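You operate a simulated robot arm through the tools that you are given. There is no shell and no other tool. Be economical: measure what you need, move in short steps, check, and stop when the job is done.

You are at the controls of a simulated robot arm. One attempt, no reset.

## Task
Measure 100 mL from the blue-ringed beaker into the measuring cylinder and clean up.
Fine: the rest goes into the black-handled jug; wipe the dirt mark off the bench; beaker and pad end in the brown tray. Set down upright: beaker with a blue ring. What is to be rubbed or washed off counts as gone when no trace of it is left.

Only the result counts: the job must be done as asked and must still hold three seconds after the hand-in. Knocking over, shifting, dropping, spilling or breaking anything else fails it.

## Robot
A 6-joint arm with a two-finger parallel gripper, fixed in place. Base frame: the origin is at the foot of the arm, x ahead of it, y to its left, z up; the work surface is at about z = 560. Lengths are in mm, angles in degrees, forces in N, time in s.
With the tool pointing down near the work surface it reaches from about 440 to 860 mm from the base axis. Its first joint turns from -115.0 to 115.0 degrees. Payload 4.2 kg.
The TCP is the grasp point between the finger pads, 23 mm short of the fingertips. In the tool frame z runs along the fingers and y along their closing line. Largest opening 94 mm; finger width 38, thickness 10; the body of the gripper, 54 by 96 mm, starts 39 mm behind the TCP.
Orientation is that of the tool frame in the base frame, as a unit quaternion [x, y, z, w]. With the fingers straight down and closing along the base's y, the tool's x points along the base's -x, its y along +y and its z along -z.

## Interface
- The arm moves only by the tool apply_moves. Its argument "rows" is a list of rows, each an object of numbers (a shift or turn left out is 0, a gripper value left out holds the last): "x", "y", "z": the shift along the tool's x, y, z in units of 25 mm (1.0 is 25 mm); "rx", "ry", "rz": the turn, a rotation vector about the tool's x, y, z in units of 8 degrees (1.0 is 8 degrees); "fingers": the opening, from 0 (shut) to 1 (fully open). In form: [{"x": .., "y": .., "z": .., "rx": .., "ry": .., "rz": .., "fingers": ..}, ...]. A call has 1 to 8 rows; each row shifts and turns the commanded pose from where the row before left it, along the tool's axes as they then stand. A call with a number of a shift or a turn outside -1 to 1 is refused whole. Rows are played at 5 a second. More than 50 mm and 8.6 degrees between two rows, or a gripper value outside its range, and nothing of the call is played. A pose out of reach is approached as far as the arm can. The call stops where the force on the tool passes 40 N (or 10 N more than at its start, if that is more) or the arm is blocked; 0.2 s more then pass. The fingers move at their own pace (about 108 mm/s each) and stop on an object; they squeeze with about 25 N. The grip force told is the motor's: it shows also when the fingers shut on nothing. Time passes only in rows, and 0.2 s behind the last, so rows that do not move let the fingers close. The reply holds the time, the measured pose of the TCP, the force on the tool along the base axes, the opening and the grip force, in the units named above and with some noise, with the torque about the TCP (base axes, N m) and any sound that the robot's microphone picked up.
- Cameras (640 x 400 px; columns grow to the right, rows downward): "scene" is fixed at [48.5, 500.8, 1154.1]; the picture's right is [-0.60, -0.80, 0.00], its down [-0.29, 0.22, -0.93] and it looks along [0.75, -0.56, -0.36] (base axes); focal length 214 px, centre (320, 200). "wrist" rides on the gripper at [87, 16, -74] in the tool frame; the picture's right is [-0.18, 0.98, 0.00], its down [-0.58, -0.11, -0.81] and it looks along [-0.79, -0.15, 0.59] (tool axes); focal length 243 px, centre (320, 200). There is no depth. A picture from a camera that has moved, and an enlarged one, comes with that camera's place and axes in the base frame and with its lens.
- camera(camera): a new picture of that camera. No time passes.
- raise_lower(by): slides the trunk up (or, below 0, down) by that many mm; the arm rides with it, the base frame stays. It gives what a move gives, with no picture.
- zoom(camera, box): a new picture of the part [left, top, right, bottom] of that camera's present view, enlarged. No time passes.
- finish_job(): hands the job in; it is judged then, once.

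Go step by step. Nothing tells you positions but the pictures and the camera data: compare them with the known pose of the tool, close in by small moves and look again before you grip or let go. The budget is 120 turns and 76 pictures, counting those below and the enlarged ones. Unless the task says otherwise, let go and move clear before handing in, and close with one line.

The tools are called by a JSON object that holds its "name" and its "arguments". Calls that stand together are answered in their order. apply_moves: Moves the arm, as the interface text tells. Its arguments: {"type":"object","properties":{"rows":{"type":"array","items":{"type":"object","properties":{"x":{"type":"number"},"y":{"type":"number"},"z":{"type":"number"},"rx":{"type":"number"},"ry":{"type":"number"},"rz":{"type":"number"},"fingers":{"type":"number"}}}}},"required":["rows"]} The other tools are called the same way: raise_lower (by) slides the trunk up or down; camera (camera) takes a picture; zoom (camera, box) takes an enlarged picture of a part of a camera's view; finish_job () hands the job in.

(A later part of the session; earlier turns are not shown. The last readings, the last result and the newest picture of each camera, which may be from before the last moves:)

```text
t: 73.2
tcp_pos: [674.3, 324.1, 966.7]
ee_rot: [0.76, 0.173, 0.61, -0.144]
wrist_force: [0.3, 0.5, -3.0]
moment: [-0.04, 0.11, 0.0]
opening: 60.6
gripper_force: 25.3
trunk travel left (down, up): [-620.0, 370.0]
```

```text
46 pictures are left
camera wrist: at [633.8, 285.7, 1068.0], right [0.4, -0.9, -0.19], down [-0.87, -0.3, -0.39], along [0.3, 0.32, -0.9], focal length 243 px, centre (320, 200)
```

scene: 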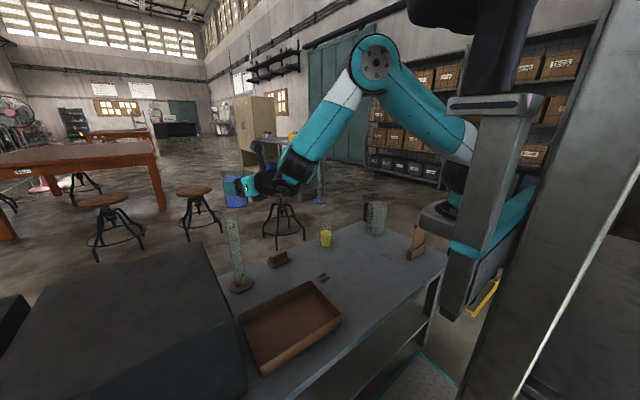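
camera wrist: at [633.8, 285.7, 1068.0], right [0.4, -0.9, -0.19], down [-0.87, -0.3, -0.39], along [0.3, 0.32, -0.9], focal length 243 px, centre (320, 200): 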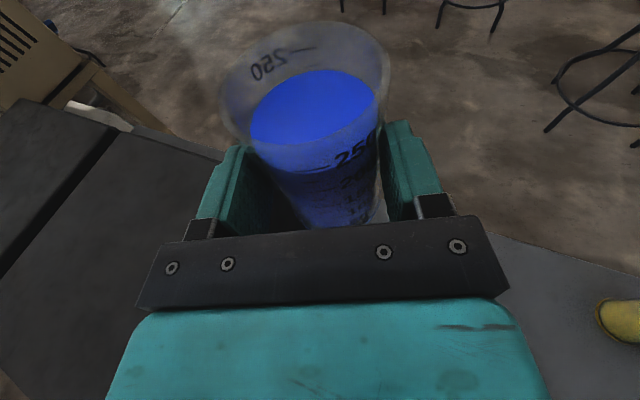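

The cylinder is clear in the scene view. I tilt to about 25°, still below the point of flow, and check the alignment.

{"name": "apply_moves", "arguments": {"rows": [{"y": -0.16, "z": -0.15, "ry": -0.2}, {"ry": -0.4}, {"ry": -0.4}, {"ry": -0.4}, {"ry": -0.4}, {"ry": -0.4}, {"ry": -0.4}, {"ry": -0.3}]}}

{"name": "zoom", "arguments": {"camera": "scene", "box": [200, 150, 320, 300]}}

{"name": "camera", "arguments": {"camera": "wrist"}}

```text
t: 75.0
tcp_pos: [667.6, 327.8, 968.3]
ee_rot: [0.867, 0.2, 0.444, -0.107]
wrist_force: [-0.7, -0.7, -2.4]
moment: [-0.03, 0.02, 0.01]
opening: 60.3
gripper_force: 24.8
trunk travel left (down, up): [-620.0, 370.0]
```

```text
2.67 times, centred on (260, 225) of scene
camera zoom: at [48.5, 500.8, 1154.1], right [-0.6, -0.8, 0.0], down [-0.29, 0.22, -0.93], along [0.75, -0.56, -0.36], focal length 572 px, centre (480, 133)
```

zoom: 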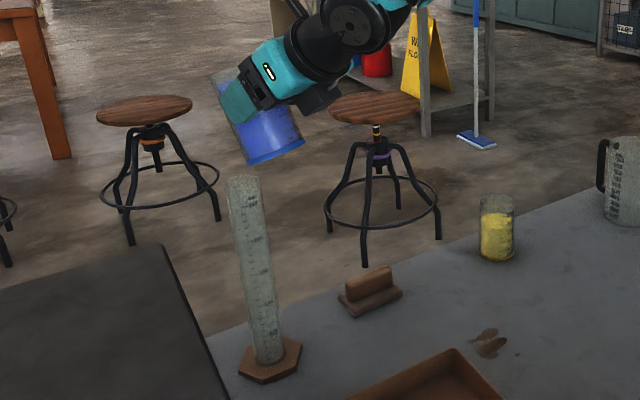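

```text
44 pictures are left
camera wrist: at [667.8, 307.6, 1082.3], right [0.34, -0.93, -0.16], down [-0.94, -0.34, 0.0], along [-0.05, 0.15, -0.99], focal length 243 px, centre (320, 200)
```

wrist: 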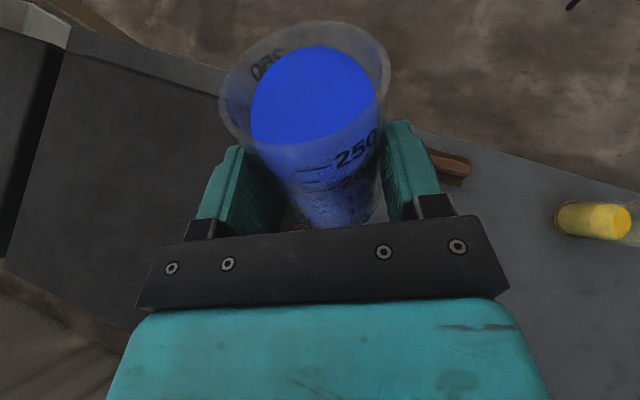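

The projected beaker position is off by about 10 mm in the scene image, so I want a direct overhead look at the cylinder mouth. I shift 150 mm to the right to see it with the wrist camera.

{"name": "apply_moves", "arguments": {"rows": [{"y": 0.5}, {"y": 1}, {"y": 1}, {"y": 1}, {"y": 1}, {"y": 1}, {"y": 0.5}]}}

{"name": "camera", "arguments": {"camera": "wrist"}}

```text
t: 76.6
tcp_pos: [725.8, 201.0, 966.0]
ee_rot: [0.867, 0.195, 0.446, -0.105]
wrist_force: [-0.2, -0.1, -2.8]
moment: [-0.02, 0.05, 0.01]
opening: 60.5
gripper_force: 24.6
out of reach, approached as far as the arm can: row 7
trunk travel left (down, up): [-620.0, 370.0]
```

```text
43 pictures are left
camera wrist: at [725.6, 180.2, 1079.6], right [0.33, -0.93, -0.16], down [-0.94, -0.33, -0.01], along [-0.05, 0.15, -0.99], focal length 243 px, centre (320, 200)
```

wrist: 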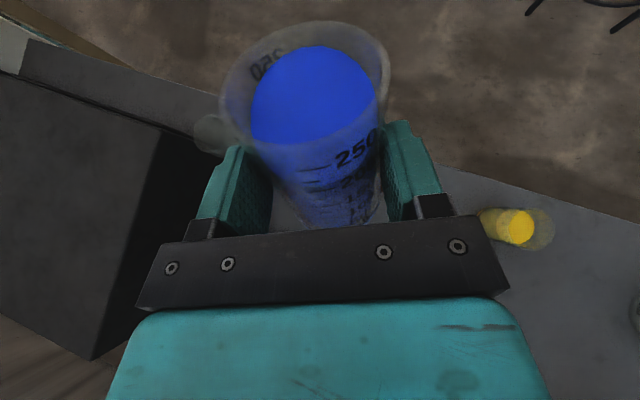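

{"name": "zoom", "arguments": {"camera": "wrist", "box": [160, 90, 256, 150]}}

```text
6.67 times, centred on (208, 120) of wrist
camera zoom: at [725.6, 180.2, 1079.6], right [0.33, -0.93, -0.16], down [-0.94, -0.33, -0.01], along [-0.05, 0.15, -0.99], focal length 1618 px, centre (1067, 733)
```

zoom: 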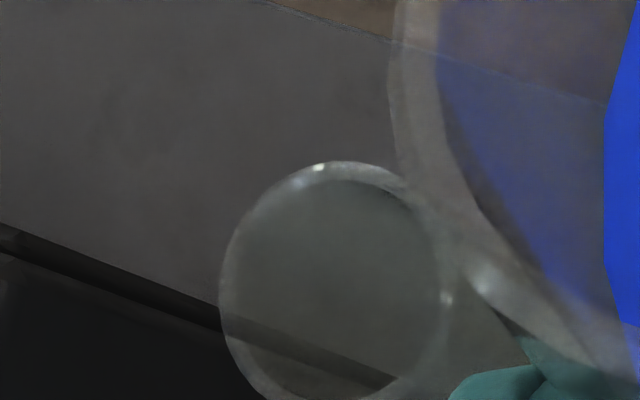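

The wrist view puts the cylinder axis at about (743,345). I move back over on that line and come down to 50 mm above the rim, then compare in both cameras.

{"name": "apply_moves", "arguments": {"rows": [{"y": -0.6}, {"y": -0.9}, {"y": -0.9}, {"y": -0.9}, {"y": -0.9}, {"y": -0.7}]}}

{"name": "raise_lower", "arguments": {"by": -65}}

{"name": "zoom", "arguments": {"camera": "scene", "box": [208, 170, 288, 220]}}

```text
t: 78.0
tcp_pos: [673.8, 309.4, 966.7]
ee_rot: [0.867, 0.198, 0.446, -0.105]
wrist_force: [0.9, -0.2, -3.4]
moment: [0.02, 0.05, 0.0]
opening: 60.2
gripper_force: 25.1
trunk travel left (down, up): [-620.0, 370.0]
```

```text
t: 79.0
tcp_pos: [674.9, 310.6, 902.8]
ee_rot: [0.866, 0.199, 0.445, -0.107]
wrist_force: [0.3, -0.2, -2.5]
moment: [-0.02, 0.04, -0.01]
opening: 60.4
gripper_force: 25.4
trunk travel left (down, up): [-555.0, 435.0]
```

```text
8.00 times, centred on (248, 195) of scene
camera zoom: at [48.5, 500.8, 1154.1], right [-0.6, -0.8, 0.0], down [-0.29, 0.22, -0.93], along [0.75, -0.56, -0.36], focal length 1716 px, centre (896, 240)
```

zoom: 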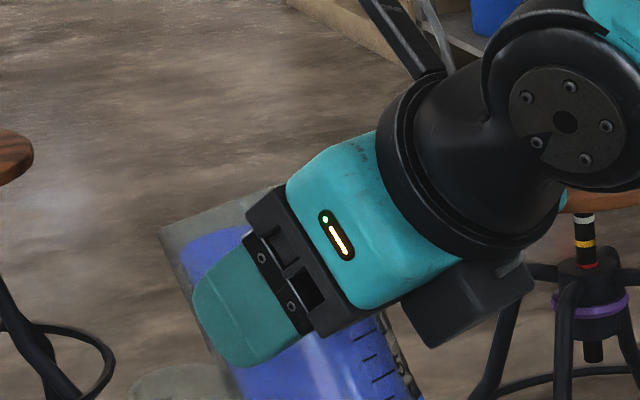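

{"name": "camera", "arguments": {"camera": "wrist"}}

{"name": "zoom", "arguments": {"camera": "scene", "box": [208, 190, 288, 300]}}

```text
40 pictures are left
camera wrist: at [673.6, 290.2, 1015.5], right [0.33, -0.93, -0.16], down [-0.94, -0.34, 0.0], along [-0.05, 0.15, -0.99], focal length 243 px, centre (320, 200)
```

wrist: 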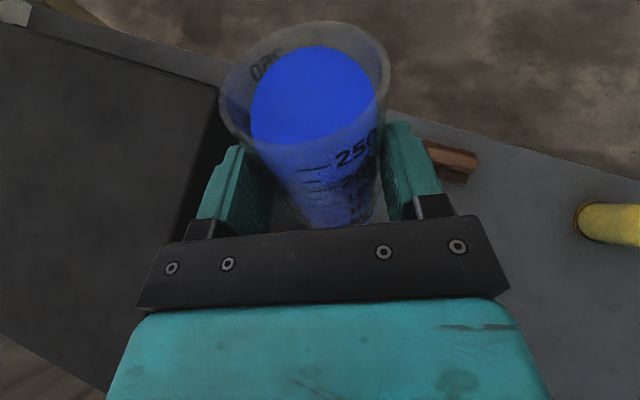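

```text
3.64 times, centred on (248, 245) of scene
camera zoom: at [48.5, 500.8, 1154.1], right [-0.6, -0.8, 0.0], down [-0.29, 0.22, -0.93], along [0.75, -0.56, -0.36], focal length 780 px, centre (582, 36)
```

zoom: 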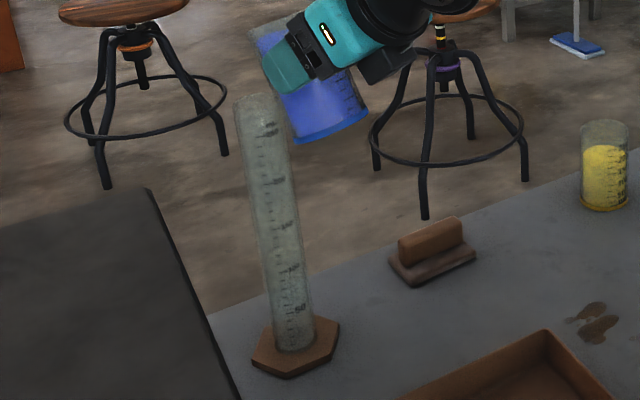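

Checking the fingertip against both cameras shows the beaker sits about 25 mm ahead of the TCP and its rim 37 mm above. Its lip is about 13 mm short of the cylinder centre. I nudge forward, lower slightly and tilt close to the flow point.

{"name": "apply_moves", "arguments": {"rows": [{"z": 0.15, "x": 0.105}, {"z": 0.15, "x": 0.105}, {"ry": -0.3}, {"ry": -0.3}, {"ry": -0.2}]}}

{"name": "raise_lower", "arguments": {"by": -8}}

{"name": "zoom", "arguments": {"camera": "scene", "box": [200, 175, 296, 235]}}

```text
t: 80.2
tcp_pos: [682.1, 314.9, 901.4]
ee_rot: [0.89, 0.205, 0.395, -0.095]
wrist_force: [0.2, -0.3, -2.2]
moment: [-0.04, 0.05, -0.01]
opening: 60.2
gripper_force: 24.9
trunk travel left (down, up): [-555.0, 435.0]
```

```text
t: 80.8
tcp_pos: [683.0, 314.5, 892.6]
ee_rot: [0.89, 0.204, 0.397, -0.095]
wrist_force: [-0.4, -0.3, -3.3]
moment: [0.01, 0.03, 0.02]
opening: 60.2
gripper_force: 24.1
trunk travel left (down, up): [-547.0, 443.0]
```

```text
6.67 times, centred on (248, 205) of scene
camera zoom: at [48.5, 500.8, 1154.1], right [-0.6, -0.8, 0.0], down [-0.29, 0.22, -0.93], along [0.75, -0.56, -0.36], focal length 1430 px, centre (800, 167)
```

zoom: 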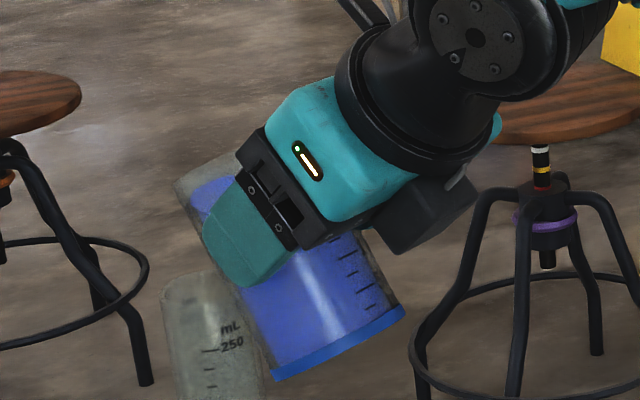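

The lip is about 4 mm short of the centre and 50 mm above the rim, which is what I want. I begin pouring in small steps and check each one.

{"name": "apply_moves", "arguments": {"rows": [{"ry": -0.2}, {"ry": -0.2}, {"ry": -0.2}, {}, {}]}}

{"name": "zoom", "arguments": {"camera": "scene", "box": [200, 185, 300, 300]}}

```text
t: 82.0
tcp_pos: [682.8, 314.7, 893.0]
ee_rot: [0.906, 0.208, 0.358, -0.086]
wrist_force: [-0.1, -0.1, -3.5]
moment: [-0.03, 0.02, -0.01]
opening: 60.5
gripper_force: 24.6
trunk travel left (down, up): [-547.0, 443.0]
```

```text
3.48 times, centred on (250, 242) of scene
camera zoom: at [48.5, 500.8, 1154.1], right [-0.6, -0.8, 0.0], down [-0.29, 0.22, -0.93], along [0.75, -0.56, -0.36], focal length 746 px, centre (564, 52)
```

zoom: 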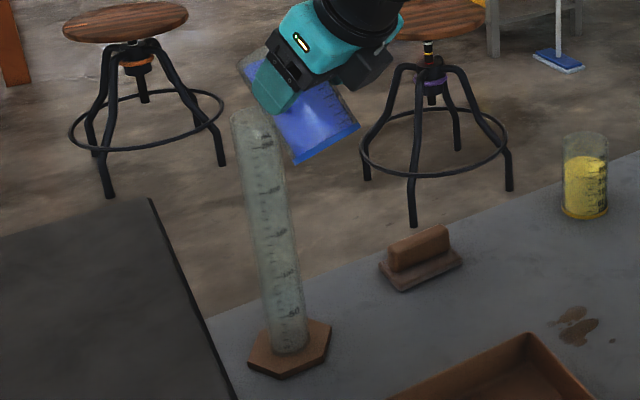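

{"name": "apply_moves", "arguments": {"rows": [{"ry": -0.2}, {"ry": -0.2}, {"ry": -0.2}, {}, {}]}}

{"name": "zoom", "arguments": {"camera": "scene", "box": [200, 185, 300, 300]}}

```text
t: 83.2
tcp_pos: [682.4, 315.7, 893.6]
ee_rot: [0.92, 0.211, 0.32, -0.076]
wrist_force: [0.6, 0.1, -2.8]
moment: [0.02, -0.03, -0.01]
opening: 60.2
gripper_force: 24.9
trunk travel left (down, up): [-547.0, 443.0]
```

```text
3.48 times, centred on (250, 242) of scene
camera zoom: at [48.5, 500.8, 1154.1], right [-0.6, -0.8, 0.0], down [-0.29, 0.22, -0.93], along [0.75, -0.56, -0.36], focal length 746 px, centre (564, 52)
```

zoom: 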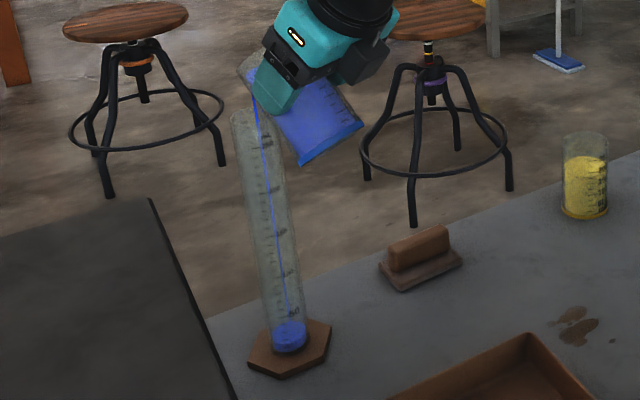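

It flows cleanly into the cylinder. I hold to let it settle, then read the level.

{"name": "apply_moves", "arguments": {"rows": [{}, {}, {}, {}, {}, {}]}}

{"name": "zoom", "arguments": {"camera": "scene", "box": [210, 215, 290, 295]}}

```text
t: 84.6
tcp_pos: [682.1, 314.8, 894.8]
ee_rot: [0.92, 0.211, 0.32, -0.077]
wrist_force: [-0.1, -0.6, -2.6]
moment: [-0.03, 0.02, -0.01]
opening: 60.2
gripper_force: 24.6
trunk travel left (down, up): [-547.0, 443.0]
```

```text
5.00 times, centred on (250, 255) of scene
camera zoom: at [48.5, 500.8, 1154.1], right [-0.6, -0.8, 0.0], down [-0.29, 0.22, -0.93], along [0.75, -0.56, -0.36], focal length 1072 px, centre (670, -75)
```

zoom: 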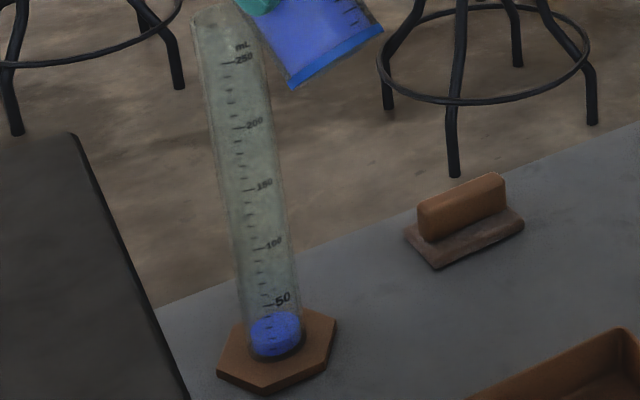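

{"name": "apply_moves", "arguments": {"rows": [{"ry": -0.2}, {"ry": -0.2}, {"ry": -0.2}, {}, {}, {}, {}, {}]}}

{"name": "zoom", "arguments": {"camera": "scene", "box": [210, 205, 290, 295]}}

```text
t: 86.4
tcp_pos: [681.9, 313.0, 893.1]
ee_rot: [0.933, 0.214, 0.281, -0.068]
wrist_force: [-0.5, -0.1, -3.2]
moment: [-0.02, 0.0, 0.03]
opening: 60.2
gripper_force: 25.0
trunk travel left (down, up): [-547.0, 443.0]
```

```text
4.44 times, centred on (250, 250) of scene
camera zoom: at [48.5, 500.8, 1154.1], right [-0.6, -0.8, 0.0], down [-0.29, 0.22, -0.93], along [0.75, -0.56, -0.36], focal length 953 px, centre (631, -22)
```

zoom: 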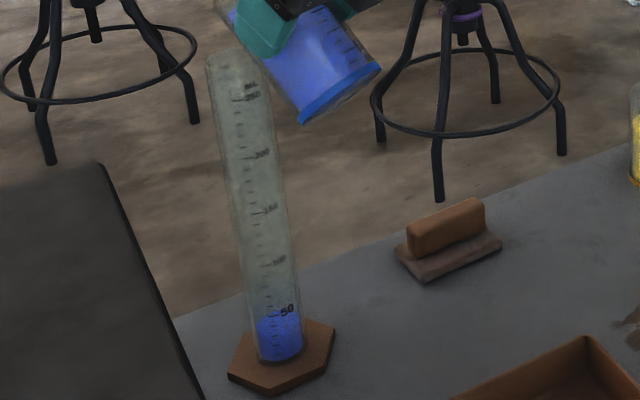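

{"name": "apply_moves", "arguments": {"rows": [{"ry": -0.2}, {"ry": -0.2}, {"ry": -0.2}, {"ry": -0.15}, {}, {}, {}, {}]}}

{"name": "zoom", "arguments": {"camera": "scene", "box": [226, 245, 274, 290]}}

```text
t: 88.2
tcp_pos: [682.5, 312.7, 893.7]
ee_rot: [0.946, 0.218, 0.233, -0.056]
wrist_force: [0.0, 0.3, -2.4]
moment: [0.0, 0.0, -0.01]
opening: 60.1
gripper_force: 25.0
trunk travel left (down, up): [-547.0, 443.0]
```

```text
8.89 times, centred on (250, 268) of scene
camera zoom: at [48.5, 500.8, 1154.1], right [-0.6, -0.8, 0.0], down [-0.29, 0.22, -0.93], along [0.75, -0.56, -0.36], focal length 1906 px, centre (942, -400)
```

zoom: 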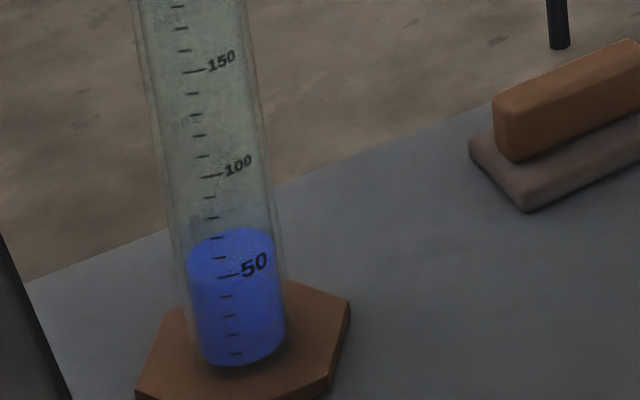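

{"name": "zoom", "arguments": {"camera": "scene", "box": [242, 266, 266, 288]}}

```text
16.00 times, centred on (254, 277) of scene
camera zoom: at [48.5, 500.8, 1154.1], right [-0.6, -0.8, 0.0], down [-0.29, 0.22, -0.93], along [0.75, -0.56, -0.36], focal length 3432 px, centre (1376, -1032)
```

zoom: 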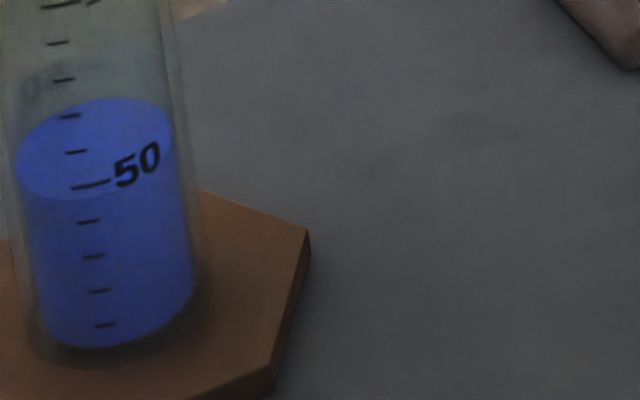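

Reading is about 46 mL at 50° of tilt, and the flow has stopped. I continue in a measured step, nudging the lip a little forward.

{"name": "apply_moves", "arguments": {"rows": [{"z": 0.074, "x": 0.142}, {"ry": -0.2}, {"ry": -0.2}, {"ry": -0.2}, {"ry": -0.2}, {}, {}, {}]}}

{"name": "apply_moves", "arguments": {"rows": [{}, {}, {}]}}

{"name": "zoom", "arguments": {"camera": "scene", "box": [226, 250, 274, 286]}}

{"name": "zoom", "arguments": {"camera": "scene", "box": [210, 180, 290, 240]}}

```text
t: 90.0
tcp_pos: [686.4, 315.6, 892.9]
ee_rot: [0.958, 0.221, 0.18, -0.045]
wrist_force: [0.9, -0.4, -3.1]
moment: [0.01, 0.01, 0.02]
opening: 60.2
gripper_force: 24.2
trunk travel left (down, up): [-547.0, 443.0]
```

```text
t: 90.8
tcp_pos: [686.9, 315.6, 894.3]
ee_rot: [0.958, 0.221, 0.179, -0.045]
wrist_force: [-0.4, 0.1, -2.3]
moment: [0.01, -0.01, -0.01]
opening: 60.1
gripper_force: 25.2
trunk travel left (down, up): [-547.0, 443.0]
```

```text
11.11 times, centred on (250, 268) of scene
camera zoom: at [48.5, 500.8, 1154.1], right [-0.6, -0.8, 0.0], down [-0.29, 0.22, -0.93], along [0.75, -0.56, -0.36], focal length 2383 px, centre (1098, -556)
```

zoom: 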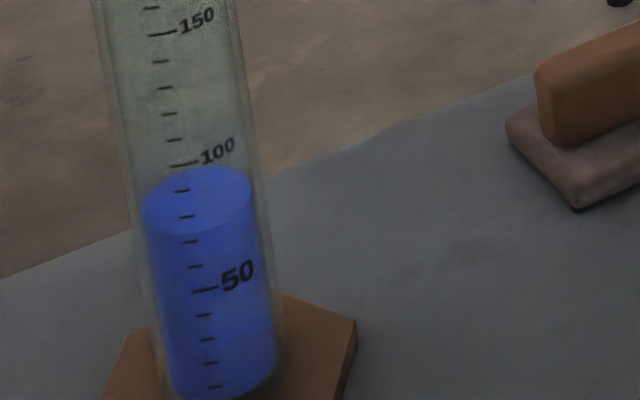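

```text
6.67 times, centred on (250, 210) of scene
camera zoom: at [48.5, 500.8, 1154.1], right [-0.6, -0.8, 0.0], down [-0.29, 0.22, -0.93], along [0.75, -0.56, -0.36], focal length 1430 px, centre (787, 133)
```

zoom: 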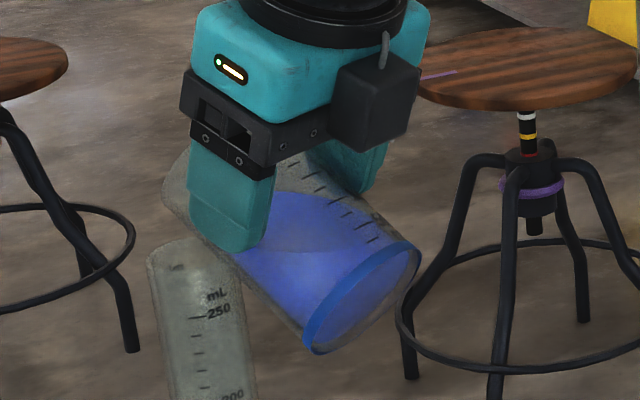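

Reading about 72 mL at 56°. One more step of about 3.5°.

{"name": "apply_moves", "arguments": {"rows": [{"ry": -0.15}, {"ry": -0.15}, {"ry": -0.14}, {}, {}, {}, {}, {}]}}

{"name": "zoom", "arguments": {"camera": "scene", "box": [230, 252, 262, 276]}}

```text
t: 92.6
tcp_pos: [686.1, 315.7, 891.9]
ee_rot: [0.963, 0.222, 0.149, -0.038]
wrist_force: [0.1, 1.1, -2.2]
moment: [-0.01, 0.05, 0.02]
opening: 60.2
gripper_force: 25.1
trunk travel left (down, up): [-547.0, 443.0]
```

```text
16.00 times, centred on (246, 264) of scene
camera zoom: at [48.5, 500.8, 1154.1], right [-0.6, -0.8, 0.0], down [-0.29, 0.22, -0.93], along [0.75, -0.56, -0.36], focal length 3432 px, centre (1504, -824)
```

zoom: 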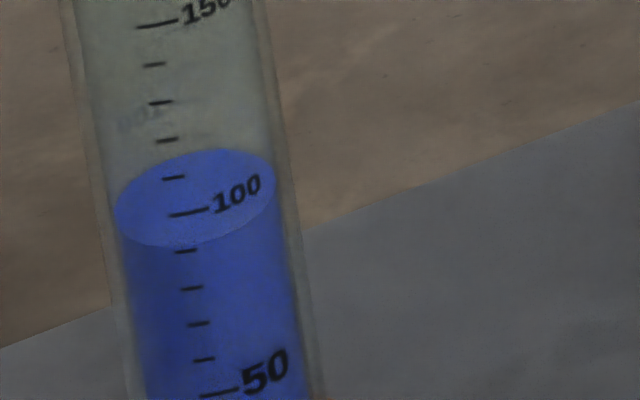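

Reading about 90.5 mL after allowing for the glass wall. A last fine step of about 1.5° follows.

{"name": "apply_moves", "arguments": {"rows": [{"ry": -0.1}, {"ry": -0.09}, {}, {}, {}, {}, {}, {}]}}

{"name": "zoom", "arguments": {"camera": "scene", "box": [230, 252, 262, 276]}}

```text
t: 94.4
tcp_pos: [684.6, 317.4, 893.7]
ee_rot: [0.965, 0.222, 0.136, -0.035]
wrist_force: [0.4, -0.2, -1.6]
moment: [0.02, -0.03, -0.01]
opening: 59.9
gripper_force: 25.1
trunk travel left (down, up): [-547.0, 443.0]
```

```text
16.00 times, centred on (246, 264) of scene
camera zoom: at [48.5, 500.8, 1154.1], right [-0.6, -0.8, 0.0], down [-0.29, 0.22, -0.93], along [0.75, -0.56, -0.36], focal length 3432 px, centre (1504, -824)
```

zoom: 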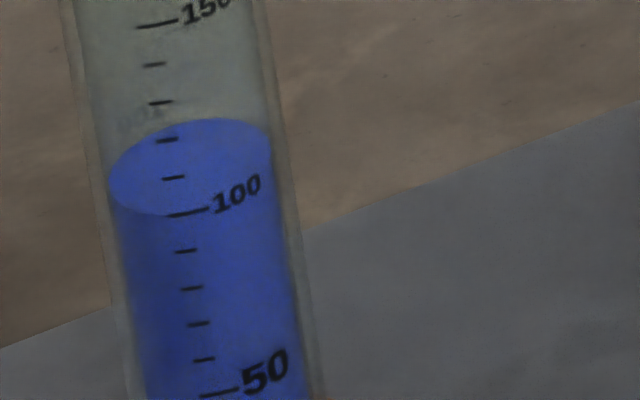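

The level stands at the 100 mL line. I tilt back partly, lift clear, then bring the beaker upright.

{"name": "apply_moves", "arguments": {"rows": [{"ry": 0.4}, {"ry": 0.6}, {"ry": 0.6}, {"ry": 0.6}, {"ry": 0.6}]}}

{"name": "raise_lower", "arguments": {"by": 80}}

{"name": "apply_moves", "arguments": {"rows": [{"ry": 0.6}, {"ry": 0.6}, {"ry": 0.6}, {"ry": 0.6}, {"ry": 0.6}, {"ry": 0.6}, {"ry": 0.6}, {"ry": 0.6}]}}

{"name": "zoom", "arguments": {"camera": "scene", "box": [200, 170, 320, 300]}}

```text
t: 95.6
tcp_pos: [687.0, 316.1, 894.7]
ee_rot: [0.92, 0.212, 0.321, -0.078]
wrist_force: [-0.4, -0.2, -1.7]
moment: [-0.01, 0.01, -0.02]
opening: 60.2
gripper_force: 25.0
trunk travel left (down, up): [-547.0, 443.0]
```

```text
t: 96.8
tcp_pos: [687.1, 315.2, 973.4]
ee_rot: [0.92, 0.211, 0.322, -0.077]
wrist_force: [0.2, 0.2, -1.3]
moment: [0.0, 0.0, -0.01]
opening: 60.3
gripper_force: 24.8
trunk travel left (down, up): [-627.0, 363.0]
```

```text
t: 98.5
tcp_pos: [685.3, 316.3, 973.4]
ee_rot: [0.762, 0.174, 0.607, -0.143]
wrist_force: [-0.2, 0.7, -1.5]
moment: [-0.02, 0.05, -0.03]
opening: 60.1
gripper_force: 24.9
trunk travel left (down, up): [-627.0, 363.0]
```

```text
3.08 times, centred on (260, 235) of scene
camera zoom: at [48.5, 500.8, 1154.1], right [-0.6, -0.8, 0.0], down [-0.29, 0.22, -0.93], along [0.75, -0.56, -0.36], focal length 660 px, centre (505, 92)
```

zoom: 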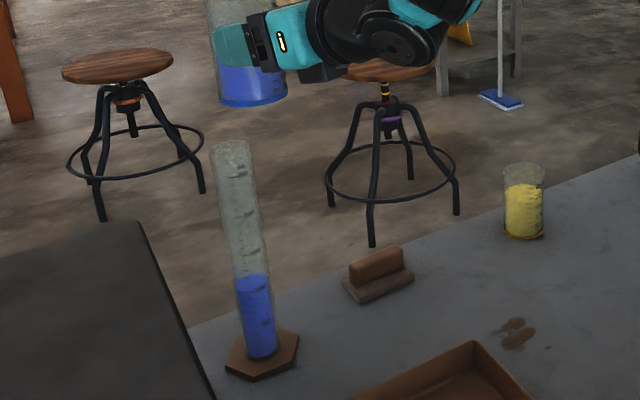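

Exactly 100 mL is in, nothing spilled. Now I swing back right to the jug on the same arc, keeping the beaker upright.

{"name": "apply_moves", "arguments": {"rows": [{"y": 0.5, "rx": -0.122, "rz": 0.026}, {"y": 1, "rx": -0.2445, "rz": 0.052}, {"y": 1, "rx": -0.2445, "rz": 0.052}, {"y": 1, "rx": -0.2445, "rz": 0.052}, {"y": 1, "rx": -0.2445, "rz": 0.052}, {"y": 1, "rx": -0.2445, "rz": 0.052}, {"y": 1, "rx": -0.2445, "rz": 0.052}, {"y": 1, "rx": -0.2445, "rz": 0.052}]}}

{"name": "apply_moves", "arguments": {"rows": [{"y": 1, "rx": -0.2445, "rz": 0.052}, {"y": 1, "rx": -0.2445, "rz": 0.052}, {"y": 1, "rx": -0.2445, "rz": 0.052}, {"y": 1, "rx": -0.2445, "rz": 0.052}, {"y": 1, "rx": -0.2445, "rz": 0.052}, {"y": 1, "rx": -0.2445, "rz": 0.052}, {"y": 1, "rx": -0.2445, "rz": 0.052}, {"y": 1, "rx": -0.2445, "rz": 0.052}]}}

{"name": "apply_moves", "arguments": {"rows": [{"y": 1, "rx": -0.2445, "rz": 0.052}, {"y": 1, "rx": -0.2445, "rz": 0.052}, {"y": 1, "rx": -0.2445, "rz": 0.052}, {"y": 1, "rx": -0.2445, "rz": 0.052}, {"y": 1, "rx": -0.2445, "rz": 0.052}, {"y": 1, "rx": -0.2445, "rz": 0.052}]}}

```text
t: 100.3
tcp_pos: [748.5, 138.1, 973.5]
ee_rot: [0.779, 0.074, 0.62, -0.061]
wrist_force: [-0.4, 0.6, -1.5]
moment: [-0.06, 0.02, -0.01]
opening: 60.2
gripper_force: 24.8
trunk travel left (down, up): [-627.0, 363.0]
```

```text
t: 102.2
tcp_pos: [762.1, -59.4, 972.7]
ee_rot: [0.783, -0.034, 0.621, 0.028]
wrist_force: [-0.2, 0.4, -1.2]
moment: [0.01, 0.02, -0.05]
opening: 60.2
gripper_force: 24.8
trunk travel left (down, up): [-627.0, 363.0]
```

```text
t: 103.5
tcp_pos: [735.0, -208.5, 972.2]
ee_rot: [0.774, -0.115, 0.616, 0.095]
wrist_force: [-0.1, -0.3, -1.8]
moment: [-0.02, 0.07, -0.02]
opening: 60.3
gripper_force: 25.3
trunk travel left (down, up): [-627.0, 363.0]
```

{"name": "apply_moves", "arguments": {"rows": [{"y": 0.95, "rx": -0.24, "rz": 0.051}, {"y": 0.95, "rx": -0.24, "rz": 0.051}, {"y": 0.95, "rx": -0.24, "rz": 0.051}, {"y": 0.95, "rx": -0.24, "rz": 0.051}, {"y": 0.5, "rx": -0.24, "rz": 0.051}]}}

{"name": "camera", "arguments": {"camera": "wrist"}}

{"name": "zoom", "arguments": {"camera": "scene", "box": [310, 120, 470, 260]}}

```text
t: 104.8
tcp_pos: [697.2, -307.6, 973.3]
ee_rot: [0.761, -0.18, 0.605, 0.148]
wrist_force: [-0.2, 0.2, -2.6]
moment: [0.01, 0.08, 0.0]
opening: 59.9
gripper_force: 24.8
trunk travel left (down, up): [-627.0, 363.0]
```

```text
26 pictures are left
camera wrist: at [645.2, -297.6, 1074.4], right [-0.48, -0.86, -0.17], down [-0.77, 0.51, -0.39], along [0.42, -0.05, -0.91], focal length 243 px, centre (320, 200)
```

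wrist: 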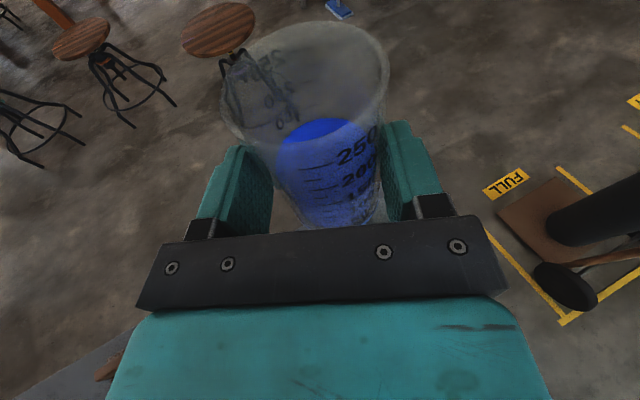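

```text
2.86 times, centred on (390, 190) of scene
camera zoom: at [48.5, 500.8, 1154.1], right [-0.6, -0.8, 0.0], down [-0.29, 0.22, -0.93], along [0.75, -0.56, -0.36], focal length 613 px, centre (120, 229)
```

zoom: 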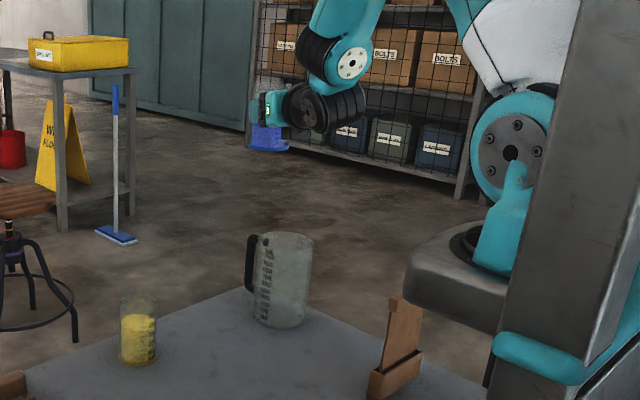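

{"name": "apply_moves", "arguments": {"rows": [{"y": 0.9}, {"y": 0.9}, {"y": 0.9}, {"ry": -0.6}, {"ry": -0.6}, {"ry": -0.6}, {"ry": -0.6}, {"ry": -0.6}]}}

{"name": "raise_lower", "arguments": {"by": -100}}

{"name": "camera", "arguments": {"camera": "wrist"}}

{"name": "zoom", "arguments": {"camera": "scene", "box": [330, 150, 426, 246]}}

```text
t: 106.5
tcp_pos: [693.9, -295.6, 967.1]
ee_rot: [0.87, -0.21, 0.433, 0.109]
wrist_force: [-0.6, -1.0, -2.0]
moment: [0.01, 0.0, -0.01]
opening: 60.2
gripper_force: 24.9
out of reach, approached as far as the arm can: row 1, 2, 3, 4, 5, 6, 7, 8
trunk travel left (down, up): [-627.0, 363.0]
```

```text
t: 107.9
tcp_pos: [693.3, -295.1, 865.6]
ee_rot: [0.869, -0.21, 0.434, 0.109]
wrist_force: [0.9, -0.5, -2.1]
moment: [0.03, 0.04, 0.02]
opening: 60.1
gripper_force: 25.4
trunk travel left (down, up): [-527.0, 463.0]
```

```text
24 pictures are left
camera wrist: at [681.4, -305.1, 980.8], right [-0.55, -0.82, -0.14], down [-0.83, 0.55, 0.02], along [0.06, 0.13, -0.99], focal length 243 px, centre (320, 200)
```

wrist: 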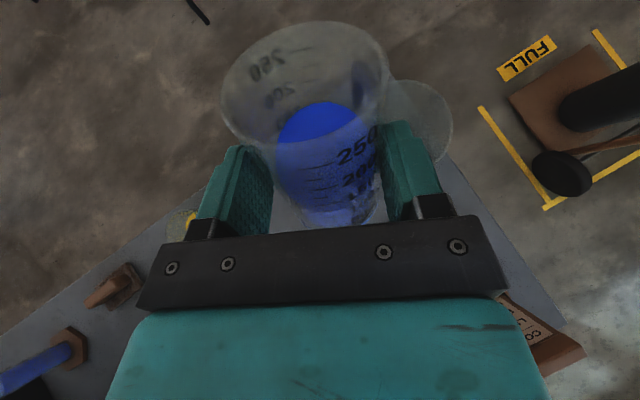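

```text
4.17 times, centred on (378, 198) of scene
camera zoom: at [48.5, 500.8, 1154.1], right [-0.6, -0.8, 0.0], down [-0.29, 0.22, -0.93], along [0.75, -0.56, -0.36], focal length 894 px, centre (78, 208)
```

zoom: 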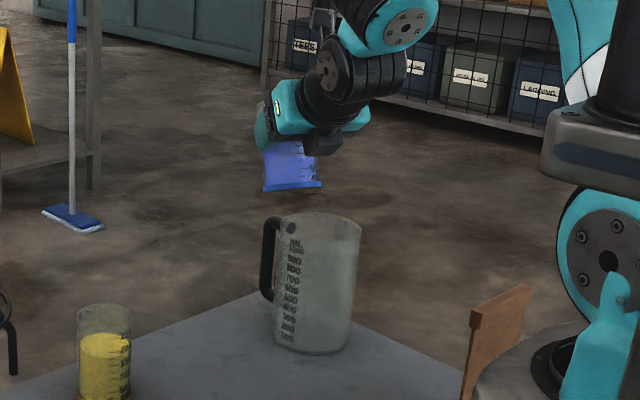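

The jug's mouth centre is at about (710,-379). With the beaker slightly tilted the arm has room again, so I shift right over the jug.

{"name": "apply_moves", "arguments": {"rows": [{"y": 0.9, "z": 0.085, "x": 0.063}, {"y": 0.9, "z": 0.085, "x": 0.063}, {"y": 0.88, "z": 0.085, "x": 0.063}, {"ry": -0.6}, {"ry": -0.6}, {"ry": -0.6}]}}

```text
t: 109.3
tcp_pos: [693.5, -282.3, 861.0]
ee_rot: [0.916, -0.225, 0.321, 0.083]
wrist_force: [-0.7, 0.4, -1.3]
moment: [0.02, 0.01, -0.02]
opening: 60.0
gripper_force: 24.8
out of reach, approached as far as the arm can: row 1, 2, 3, 4, 5, 6
trunk travel left (down, up): [-527.0, 463.0]
```

{"name": "camera", "arguments": {"camera": "scene"}}

```text
22 pictures are left
```

scene: 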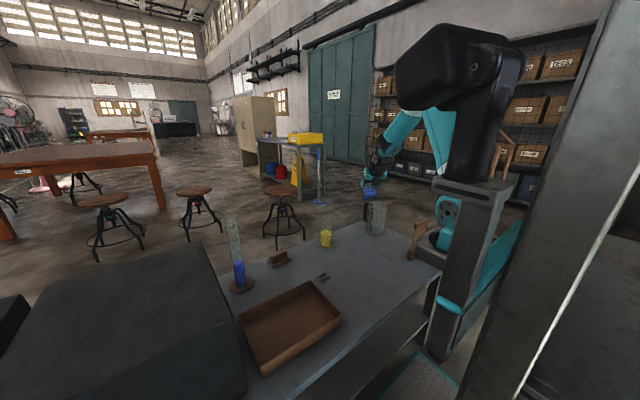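

{"name": "raise_lower", "arguments": {"by": 5}}

{"name": "apply_moves", "arguments": {"rows": [{"y": 0.4}, {"y": 0.4}, {"y": 0.4}, {"y": 0.4}]}}

```text
t: 109.8
tcp_pos: [694.5, -281.7, 866.2]
ee_rot: [0.916, -0.225, 0.322, 0.083]
wrist_force: [0.1, -0.5, -1.9]
moment: [0.03, 0.03, 0.0]
opening: 60.1
gripper_force: 25.1
trunk travel left (down, up): [-532.0, 458.0]
```

```text
t: 110.8
tcp_pos: [684.0, -284.5, 860.3]
ee_rot: [0.915, -0.228, 0.322, 0.084]
wrist_force: [0.3, -0.1, -1.1]
moment: [0.01, 0.03, 0.02]
opening: 60.1
gripper_force: 25.1
out of reach, approached as far as the arm can: row 1, 2, 3, 4
trunk travel left (down, up): [-532.0, 458.0]
```

{"name": "raise_lower", "arguments": {"by": 5}}

{"name": "apply_moves", "arguments": {"rows": [{"y": 0.5, "rx": -0.1, "rz": 0.08}, {"y": 0.5, "rx": -0.1, "rz": 0.08}, {"y": 0.5, "rx": -0.1, "rz": 0.08}]}}

```text
t: 111.4
tcp_pos: [684.0, -283.6, 864.9]
ee_rot: [0.915, -0.228, 0.321, 0.084]
wrist_force: [0.2, 0.0, -1.1]
moment: [-0.01, 0.02, 0.0]
opening: 60.2
gripper_force: 25.5
trunk travel left (down, up): [-537.0, 453.0]
```

```text
t: 112.2
tcp_pos: [667.5, -308.8, 865.9]
ee_rot: [0.908, -0.254, 0.319, 0.099]
wrist_force: [0.1, 0.6, -2.4]
moment: [0.0, 0.05, 0.05]
opening: 60.4
gripper_force: 25.3
out of reach, approached as far as the arm can: row 2, 3
trunk travel left (down, up): [-537.0, 453.0]
```

Turning the heading further right frees the motion. I'll pour into the jug with the heading at about -50°.

{"name": "raise_lower", "arguments": {"by": 5}}

{"name": "apply_moves", "arguments": {"rows": [{"rx": -0.315, "rz": 0.389}, {"rx": -0.315, "rz": 0.389}, {"y": 0.144, "z": 0.171, "x": 0.211, "rx": -0.315, "rz": 0.389}, {"y": 0.144, "z": 0.171, "x": 0.211, "rx": -0.315, "rz": 0.389}, {"y": 0.144, "z": 0.171, "x": 0.211, "rx": -0.315, "rz": 0.389}]}}

```text
t: 112.7
tcp_pos: [667.0, -309.3, 871.1]
ee_rot: [0.908, -0.253, 0.318, 0.099]
wrist_force: [0.5, 0.4, -2.2]
moment: [0.02, 0.02, -0.01]
opening: 60.2
gripper_force: 24.8
trunk travel left (down, up): [-542.0, 448.0]
```

```text
t: 113.9
tcp_pos: [674.1, -331.3, 870.9]
ee_rot: [0.849, -0.408, 0.299, 0.154]
wrist_force: [0.1, 0.0, -0.8]
moment: [0.0, 0.03, -0.01]
opening: 59.9
gripper_force: 25.4
trunk travel left (down, up): [-542.0, 448.0]
```

{"name": "apply_moves", "arguments": {"rows": [{"z": 0.15, "x": 0.187}, {"z": 0.15, "x": 0.187}]}}

{"name": "raise_lower", "arguments": {"by": -42}}

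{"name": "apply_moves", "arguments": {"rows": [{"ry": -0.4}, {"ry": -0.4}, {"ry": -0.4}, {"ry": -0.4}]}}

{"name": "camera", "arguments": {"camera": "wrist"}}

{"name": "zoom", "arguments": {"camera": "scene", "box": [330, 160, 426, 240]}}

```text
t: 114.5
tcp_pos: [680.9, -339.6, 870.6]
ee_rot: [0.849, -0.407, 0.3, 0.154]
wrist_force: [0.1, -0.7, -1.9]
moment: [0.0, -0.01, 0.0]
opening: 59.7
gripper_force: 25.5
trunk travel left (down, up): [-542.0, 448.0]
```

```text
t: 115.3
tcp_pos: [682.7, -338.7, 829.0]
ee_rot: [0.849, -0.407, 0.299, 0.153]
wrist_force: [-0.3, 0.1, -2.5]
moment: [0.04, 0.01, -0.03]
opening: 59.8
gripper_force: 25.2
trunk travel left (down, up): [-500.0, 490.0]
```

```text
t: 116.3
tcp_pos: [681.9, -339.3, 828.9]
ee_rot: [0.877, -0.422, 0.201, 0.107]
wrist_force: [-0.8, -0.3, -2.4]
moment: [0.0, 0.0, -0.01]
opening: 60.2
gripper_force: 24.9
trunk travel left (down, up): [-500.0, 490.0]
```

```text
21 pictures are left
camera wrist: at [699.9, -383.3, 934.1], right [-0.87, -0.48, -0.06], down [-0.46, 0.76, 0.46], along [-0.17, 0.43, -0.89], focal length 243 px, centre (320, 200)
```

wrist: 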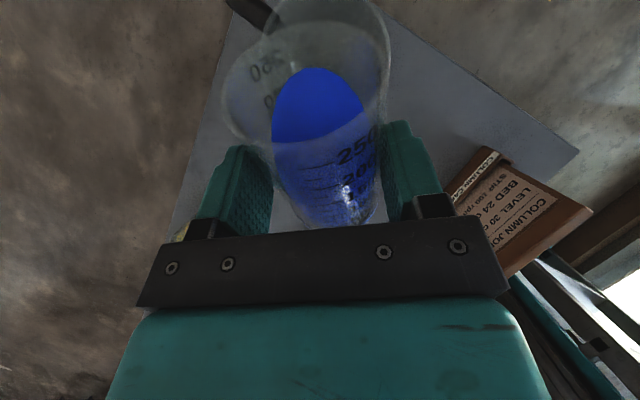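

```text
5.00 times, centred on (378, 200) of scene
camera zoom: at [48.5, 500.8, 1154.1], right [-0.6, -0.8, 0.0], down [-0.29, 0.22, -0.93], along [0.75, -0.56, -0.36], focal length 1072 px, centre (30, 200)
```

zoom: 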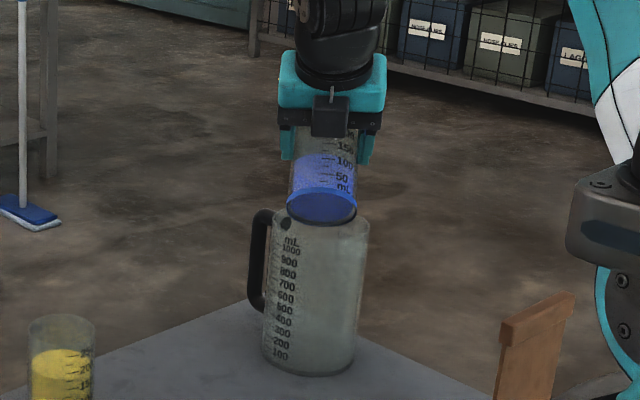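

The beaker is centred over the jug. I pour the rest with a slow tilt and a small forward nudge.

{"name": "apply_moves", "arguments": {"rows": [{"x": 0.18, "z": 0.09, "ry": -0.3}, {"x": 0.18, "z": 0.09, "ry": -0.3}, {"ry": -0.3}, {"ry": -0.3}, {"ry": -0.25}, {"ry": -0.25}, {"ry": -0.25}, {}]}}

{"name": "zoom", "arguments": {"camera": "scene", "box": [330, 160, 426, 240]}}

```text
t: 118.2
tcp_pos: [687.9, -348.3, 829.7]
ee_rot: [0.897, -0.433, 0.081, 0.049]
wrist_force: [0.1, -0.3, -1.6]
moment: [-0.02, 0.01, 0.01]
opening: 60.4
gripper_force: 25.5
trunk travel left (down, up): [-500.0, 490.0]
```

```text
5.00 times, centred on (378, 200) of scene
camera zoom: at [48.5, 500.8, 1154.1], right [-0.6, -0.8, 0.0], down [-0.29, 0.22, -0.93], along [0.75, -0.56, -0.36], focal length 1072 px, centre (30, 200)
```

zoom: 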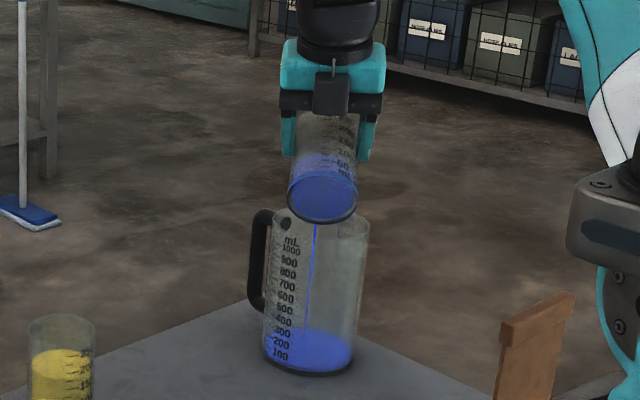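

{"name": "apply_moves", "arguments": {"rows": [{"ry": -0.3}, {"ry": -0.3}, {"ry": -0.3}, {"x": 0.15, "ry": -0.3}, {"x": 0.15, "ry": -0.3}, {"ry": -0.3}, {"ry": -0.3}, {"ry": -0.3}]}}

{"name": "apply_moves", "arguments": {"rows": [{"ry": -0.3}, {"ry": -0.3}, {"ry": -0.3}, {"x": 0.15, "ry": -0.3}, {"x": 0.15, "ry": -0.3}, {"ry": -0.3}, {"ry": -0.3}, {"ry": -0.3}]}}

{"name": "zoom", "arguments": {"camera": "scene", "box": [330, 160, 426, 240]}}

```text
t: 120.0
tcp_pos: [693.2, -353.2, 830.6]
ee_rot: [0.898, -0.434, -0.069, -0.023]
wrist_force: [-0.3, -0.1, -0.4]
moment: [-0.05, -0.02, -0.01]
opening: 59.8
gripper_force: 24.8
trunk travel left (down, up): [-500.0, 490.0]
```

```text
t: 121.8
tcp_pos: [691.4, -362.7, 826.8]
ee_rot: [0.885, -0.431, -0.16, -0.07]
wrist_force: [0.0, 0.1, -0.7]
moment: [-0.01, -0.01, 0.0]
opening: 60.0
gripper_force: 24.2
out of reach, approached as far as the arm can: row 5, 7
trunk travel left (down, up): [-500.0, 490.0]
```

```text
5.00 times, centred on (378, 200) of scene
camera zoom: at [48.5, 500.8, 1154.1], right [-0.6, -0.8, 0.0], down [-0.29, 0.22, -0.93], along [0.75, -0.56, -0.36], focal length 1072 px, centre (30, 200)
```

zoom: 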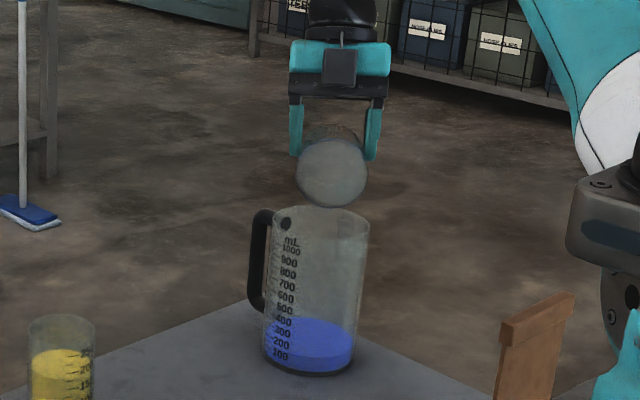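

The beaker looks empty. I wait briefly for the last drops, then lift and bring it upright.

{"name": "apply_moves", "arguments": {"rows": [{}, {}, {}, {}, {}, {}, {}, {}]}}

{"name": "raise_lower", "arguments": {"by": 110}}

{"name": "apply_moves", "arguments": {"rows": [{"ry": 0.8}, {"ry": 0.8}, {"ry": 0.8}, {"ry": 0.8}, {"ry": 0.8}, {"ry": 0.8}, {"ry": 0.8}]}}

{"name": "zoom", "arguments": {"camera": "wrist", "box": [180, 0, 480, 240]}}

```text
t: 123.5
tcp_pos: [690.6, -359.9, 825.4]
ee_rot: [0.886, -0.43, -0.161, -0.069]
wrist_force: [0.2, -0.2, -0.7]
moment: [-0.01, 0.01, -0.03]
opening: 60.0
gripper_force: 24.5
trunk travel left (down, up): [-500.0, 490.0]
```

```text
t: 125.0
tcp_pos: [690.9, -361.3, 935.1]
ee_rot: [0.886, -0.43, -0.161, -0.07]
wrist_force: [0.4, -0.4, -0.5]
moment: [-0.01, -0.04, -0.02]
opening: 60.2
gripper_force: 25.1
trunk travel left (down, up): [-610.0, 380.0]
```

```text
t: 126.6
tcp_pos: [690.6, -362.5, 935.8]
ee_rot: [0.88, -0.424, 0.19, 0.101]
wrist_force: [0.4, 0.3, 0.2]
moment: [-0.02, 0.0, 0.03]
opening: 60.2
gripper_force: 25.1
trunk travel left (down, up): [-610.0, 380.0]
```

```text
1.67 times, centred on (330, 120) of wrist
camera zoom: at [709.7, -407.3, 1040.4], right [-0.88, -0.48, -0.06], down [-0.45, 0.75, 0.49], along [-0.19, 0.45, -0.87], focal length 404 px, centre (303, 333)
```

zoom: 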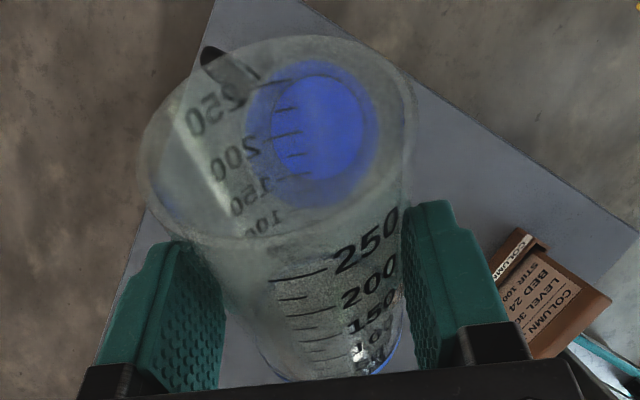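

The beaker is empty. The tray walls rule out setting it down with the tool level, so I'll stand it back on its old spot and regrasp it from above. First I swing back.

{"name": "apply_moves", "arguments": {"rows": [{"y": -0.967, "z": -0.168, "x": -0.363, "rx": 0.315, "rz": -0.681}, {"y": -0.967, "z": -0.168, "x": -0.363, "rx": 0.315, "rz": -0.681}, {"y": -0.967, "z": -0.168, "x": -0.363, "rx": 0.315, "rz": -0.681}, {"y": -0.967, "z": -0.168, "x": -0.363, "rx": 0.315, "rz": -0.681}, {"y": -0.967, "z": -0.168, "x": -0.363, "rx": 0.315, "rz": -0.681}, {"y": -0.967, "z": -0.168, "x": -0.363, "rx": 0.315, "rz": -0.681}]}}

{"name": "apply_moves", "arguments": {"rows": [{"ry": 0.8}, {"ry": 0.8}, {"ry": 0.8}, {"ry": 0.8}, {"ry": 0.8}, {"ry": 0.8}, {"ry": 0.8}, {"ry": 0.8}]}}

```text
t: 128.0
tcp_pos: [732.7, -191.8, 931.5]
ee_rot: [0.965, -0.154, 0.207, 0.039]
wrist_force: [-0.3, 0.3, -1.0]
moment: [0.03, 0.03, 0.0]
opening: 60.0
gripper_force: 25.2
out of reach, approached as far as the arm can: row 5, 6
trunk travel left (down, up): [-610.0, 380.0]
```

```text
t: 129.8
tcp_pos: [731.1, -177.3, 930.0]
ee_rot: [0.784, -0.104, 0.606, 0.088]
wrist_force: [0.3, -0.3, -0.1]
moment: [-0.02, 0.02, 0.03]
opening: 60.1
gripper_force: 25.1
out of reach, approached as far as the arm can: row 1
trunk travel left (down, up): [-610.0, 380.0]
```

{"name": "apply_moves", "arguments": {"rows": [{"y": 0.4, "ry": 0.13}, {"y": 0.5, "ry": 0.12}, {"z": -0.4}]}}

{"name": "raise_lower", "arguments": {"by": -270}}

{"name": "camera", "arguments": {"camera": "wrist"}}

```text
t: 130.6
tcp_pos: [716.6, -196.0, 931.8]
ee_rot: [0.774, -0.102, 0.619, 0.09]
wrist_force: [0.3, -0.1, 0.1]
moment: [-0.04, -0.03, 0.01]
opening: 60.1
gripper_force: 24.6
trunk travel left (down, up): [-610.0, 380.0]
```

```text
t: 133.3
tcp_pos: [716.8, -195.7, 660.7]
ee_rot: [0.774, -0.102, 0.618, 0.09]
wrist_force: [0.2, -0.6, 0.0]
moment: [-0.01, 0.0, 0.0]
opening: 60.0
gripper_force: 25.3
trunk travel left (down, up): [-340.0, 650.0]
```

```text
16 pictures are left
camera wrist: at [661.5, -195.7, 762.3], right [-0.3, -0.94, -0.17], down [-0.85, 0.35, -0.39], along [0.43, 0.02, -0.9], focal length 243 px, centre (320, 200)
```

wrist: 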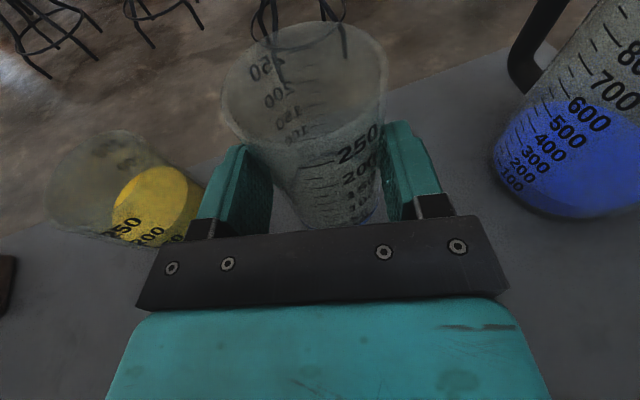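

{"name": "raise_lower", "arguments": {"by": -32}}

{"name": "raise_lower", "arguments": {"by": -3}}

```text
t: 134.1
tcp_pos: [716.3, -194.2, 628.1]
ee_rot: [0.775, -0.101, 0.618, 0.089]
wrist_force: [0.7, 0.3, -0.6]
moment: [0.0, 0.04, 0.02]
opening: 59.9
gripper_force: 24.9
trunk travel left (down, up): [-308.0, 682.0]
```

```text
t: 134.6
tcp_pos: [715.3, -196.0, 627.0]
ee_rot: [0.773, -0.103, 0.62, 0.091]
wrist_force: [-0.4, 0.2, 6.1]
moment: [0.06, -0.29, 0.01]
opening: 60.0
gripper_force: 25.3
trunk travel left (down, up): [-305.0, 685.0]
```

It touches down with a light force. I open the fingers and back straight out.

{"name": "apply_moves", "arguments": {"rows": [{"fingers": 0.75}, {"fingers": 1}, {"fingers": 1}, {"z": -0.3, "x": -0.066}, {"z": -0.8, "x": -0.176}, {"z": -0.9, "x": -0.2}, {"z": -0.9, "x": -0.2}, {"z": -0.6, "x": -0.13}]}}

{"name": "camera", "arguments": {"camera": "wrist"}}

```text
t: 136.4
tcp_pos: [665.3, -177.1, 648.8]
ee_rot: [0.775, -0.102, 0.617, 0.089]
wrist_force: [-0.8, 0.0, -0.4]
moment: [0.02, 0.02, 0.03]
opening: 94.2
gripper_force: 0.1
out of reach, approached as far as the arm can: row 6, 7, 8
trunk travel left (down, up): [-305.0, 685.0]
```

```text
15 pictures are left
camera wrist: at [610.9, -177.8, 749.9], right [-0.3, -0.94, -0.17], down [-0.85, 0.35, -0.39], along [0.42, 0.03, -0.91], focal length 243 px, centre (320, 200)
```

wrist: 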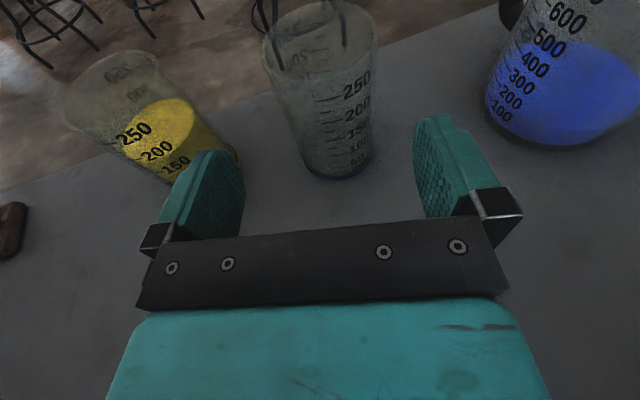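

The beaker stands upright. I lift clear and turn the tool straight down to regrasp it from above.

{"name": "raise_lower", "arguments": {"by": 140}}

{"name": "apply_moves", "arguments": {"rows": [{"ry": -1}, {"ry": -1}, {"ry": -1}, {"ry": -1}, {"ry": -1}, {"ry": -1}, {"ry": -1}, {"ry": -1}]}}

{"name": "apply_moves", "arguments": {"rows": [{"ry": -0.8}, {"ry": -0.83}]}}

```text
t: 138.1
tcp_pos: [664.2, -178.0, 787.6]
ee_rot: [0.776, -0.103, 0.616, 0.09]
wrist_force: [0.6, -0.5, 0.4]
moment: [0.01, 0.0, 0.01]
opening: 93.8
gripper_force: 0.0
trunk travel left (down, up): [-445.0, 545.0]
```

```text
t: 139.9
tcp_pos: [661.8, -187.3, 783.6]
ee_rot: [0.975, -0.163, 0.147, 0.034]
wrist_force: [-0.5, 0.2, -1.0]
moment: [-0.03, 0.03, 0.01]
opening: 94.0
gripper_force: 0.1
out of reach, approached as far as the arm can: row 1, 8
trunk travel left (down, up): [-445.0, 545.0]
```

```text
t: 140.5
tcp_pos: [661.3, -183.9, 782.8]
ee_rot: [0.986, -0.165, 0.036, 0.015]
wrist_force: [-0.5, -0.1, -0.6]
moment: [0.0, -0.02, 0.01]
opening: 93.9
gripper_force: 0.1
trunk travel left (down, up): [-445.0, 545.0]
```

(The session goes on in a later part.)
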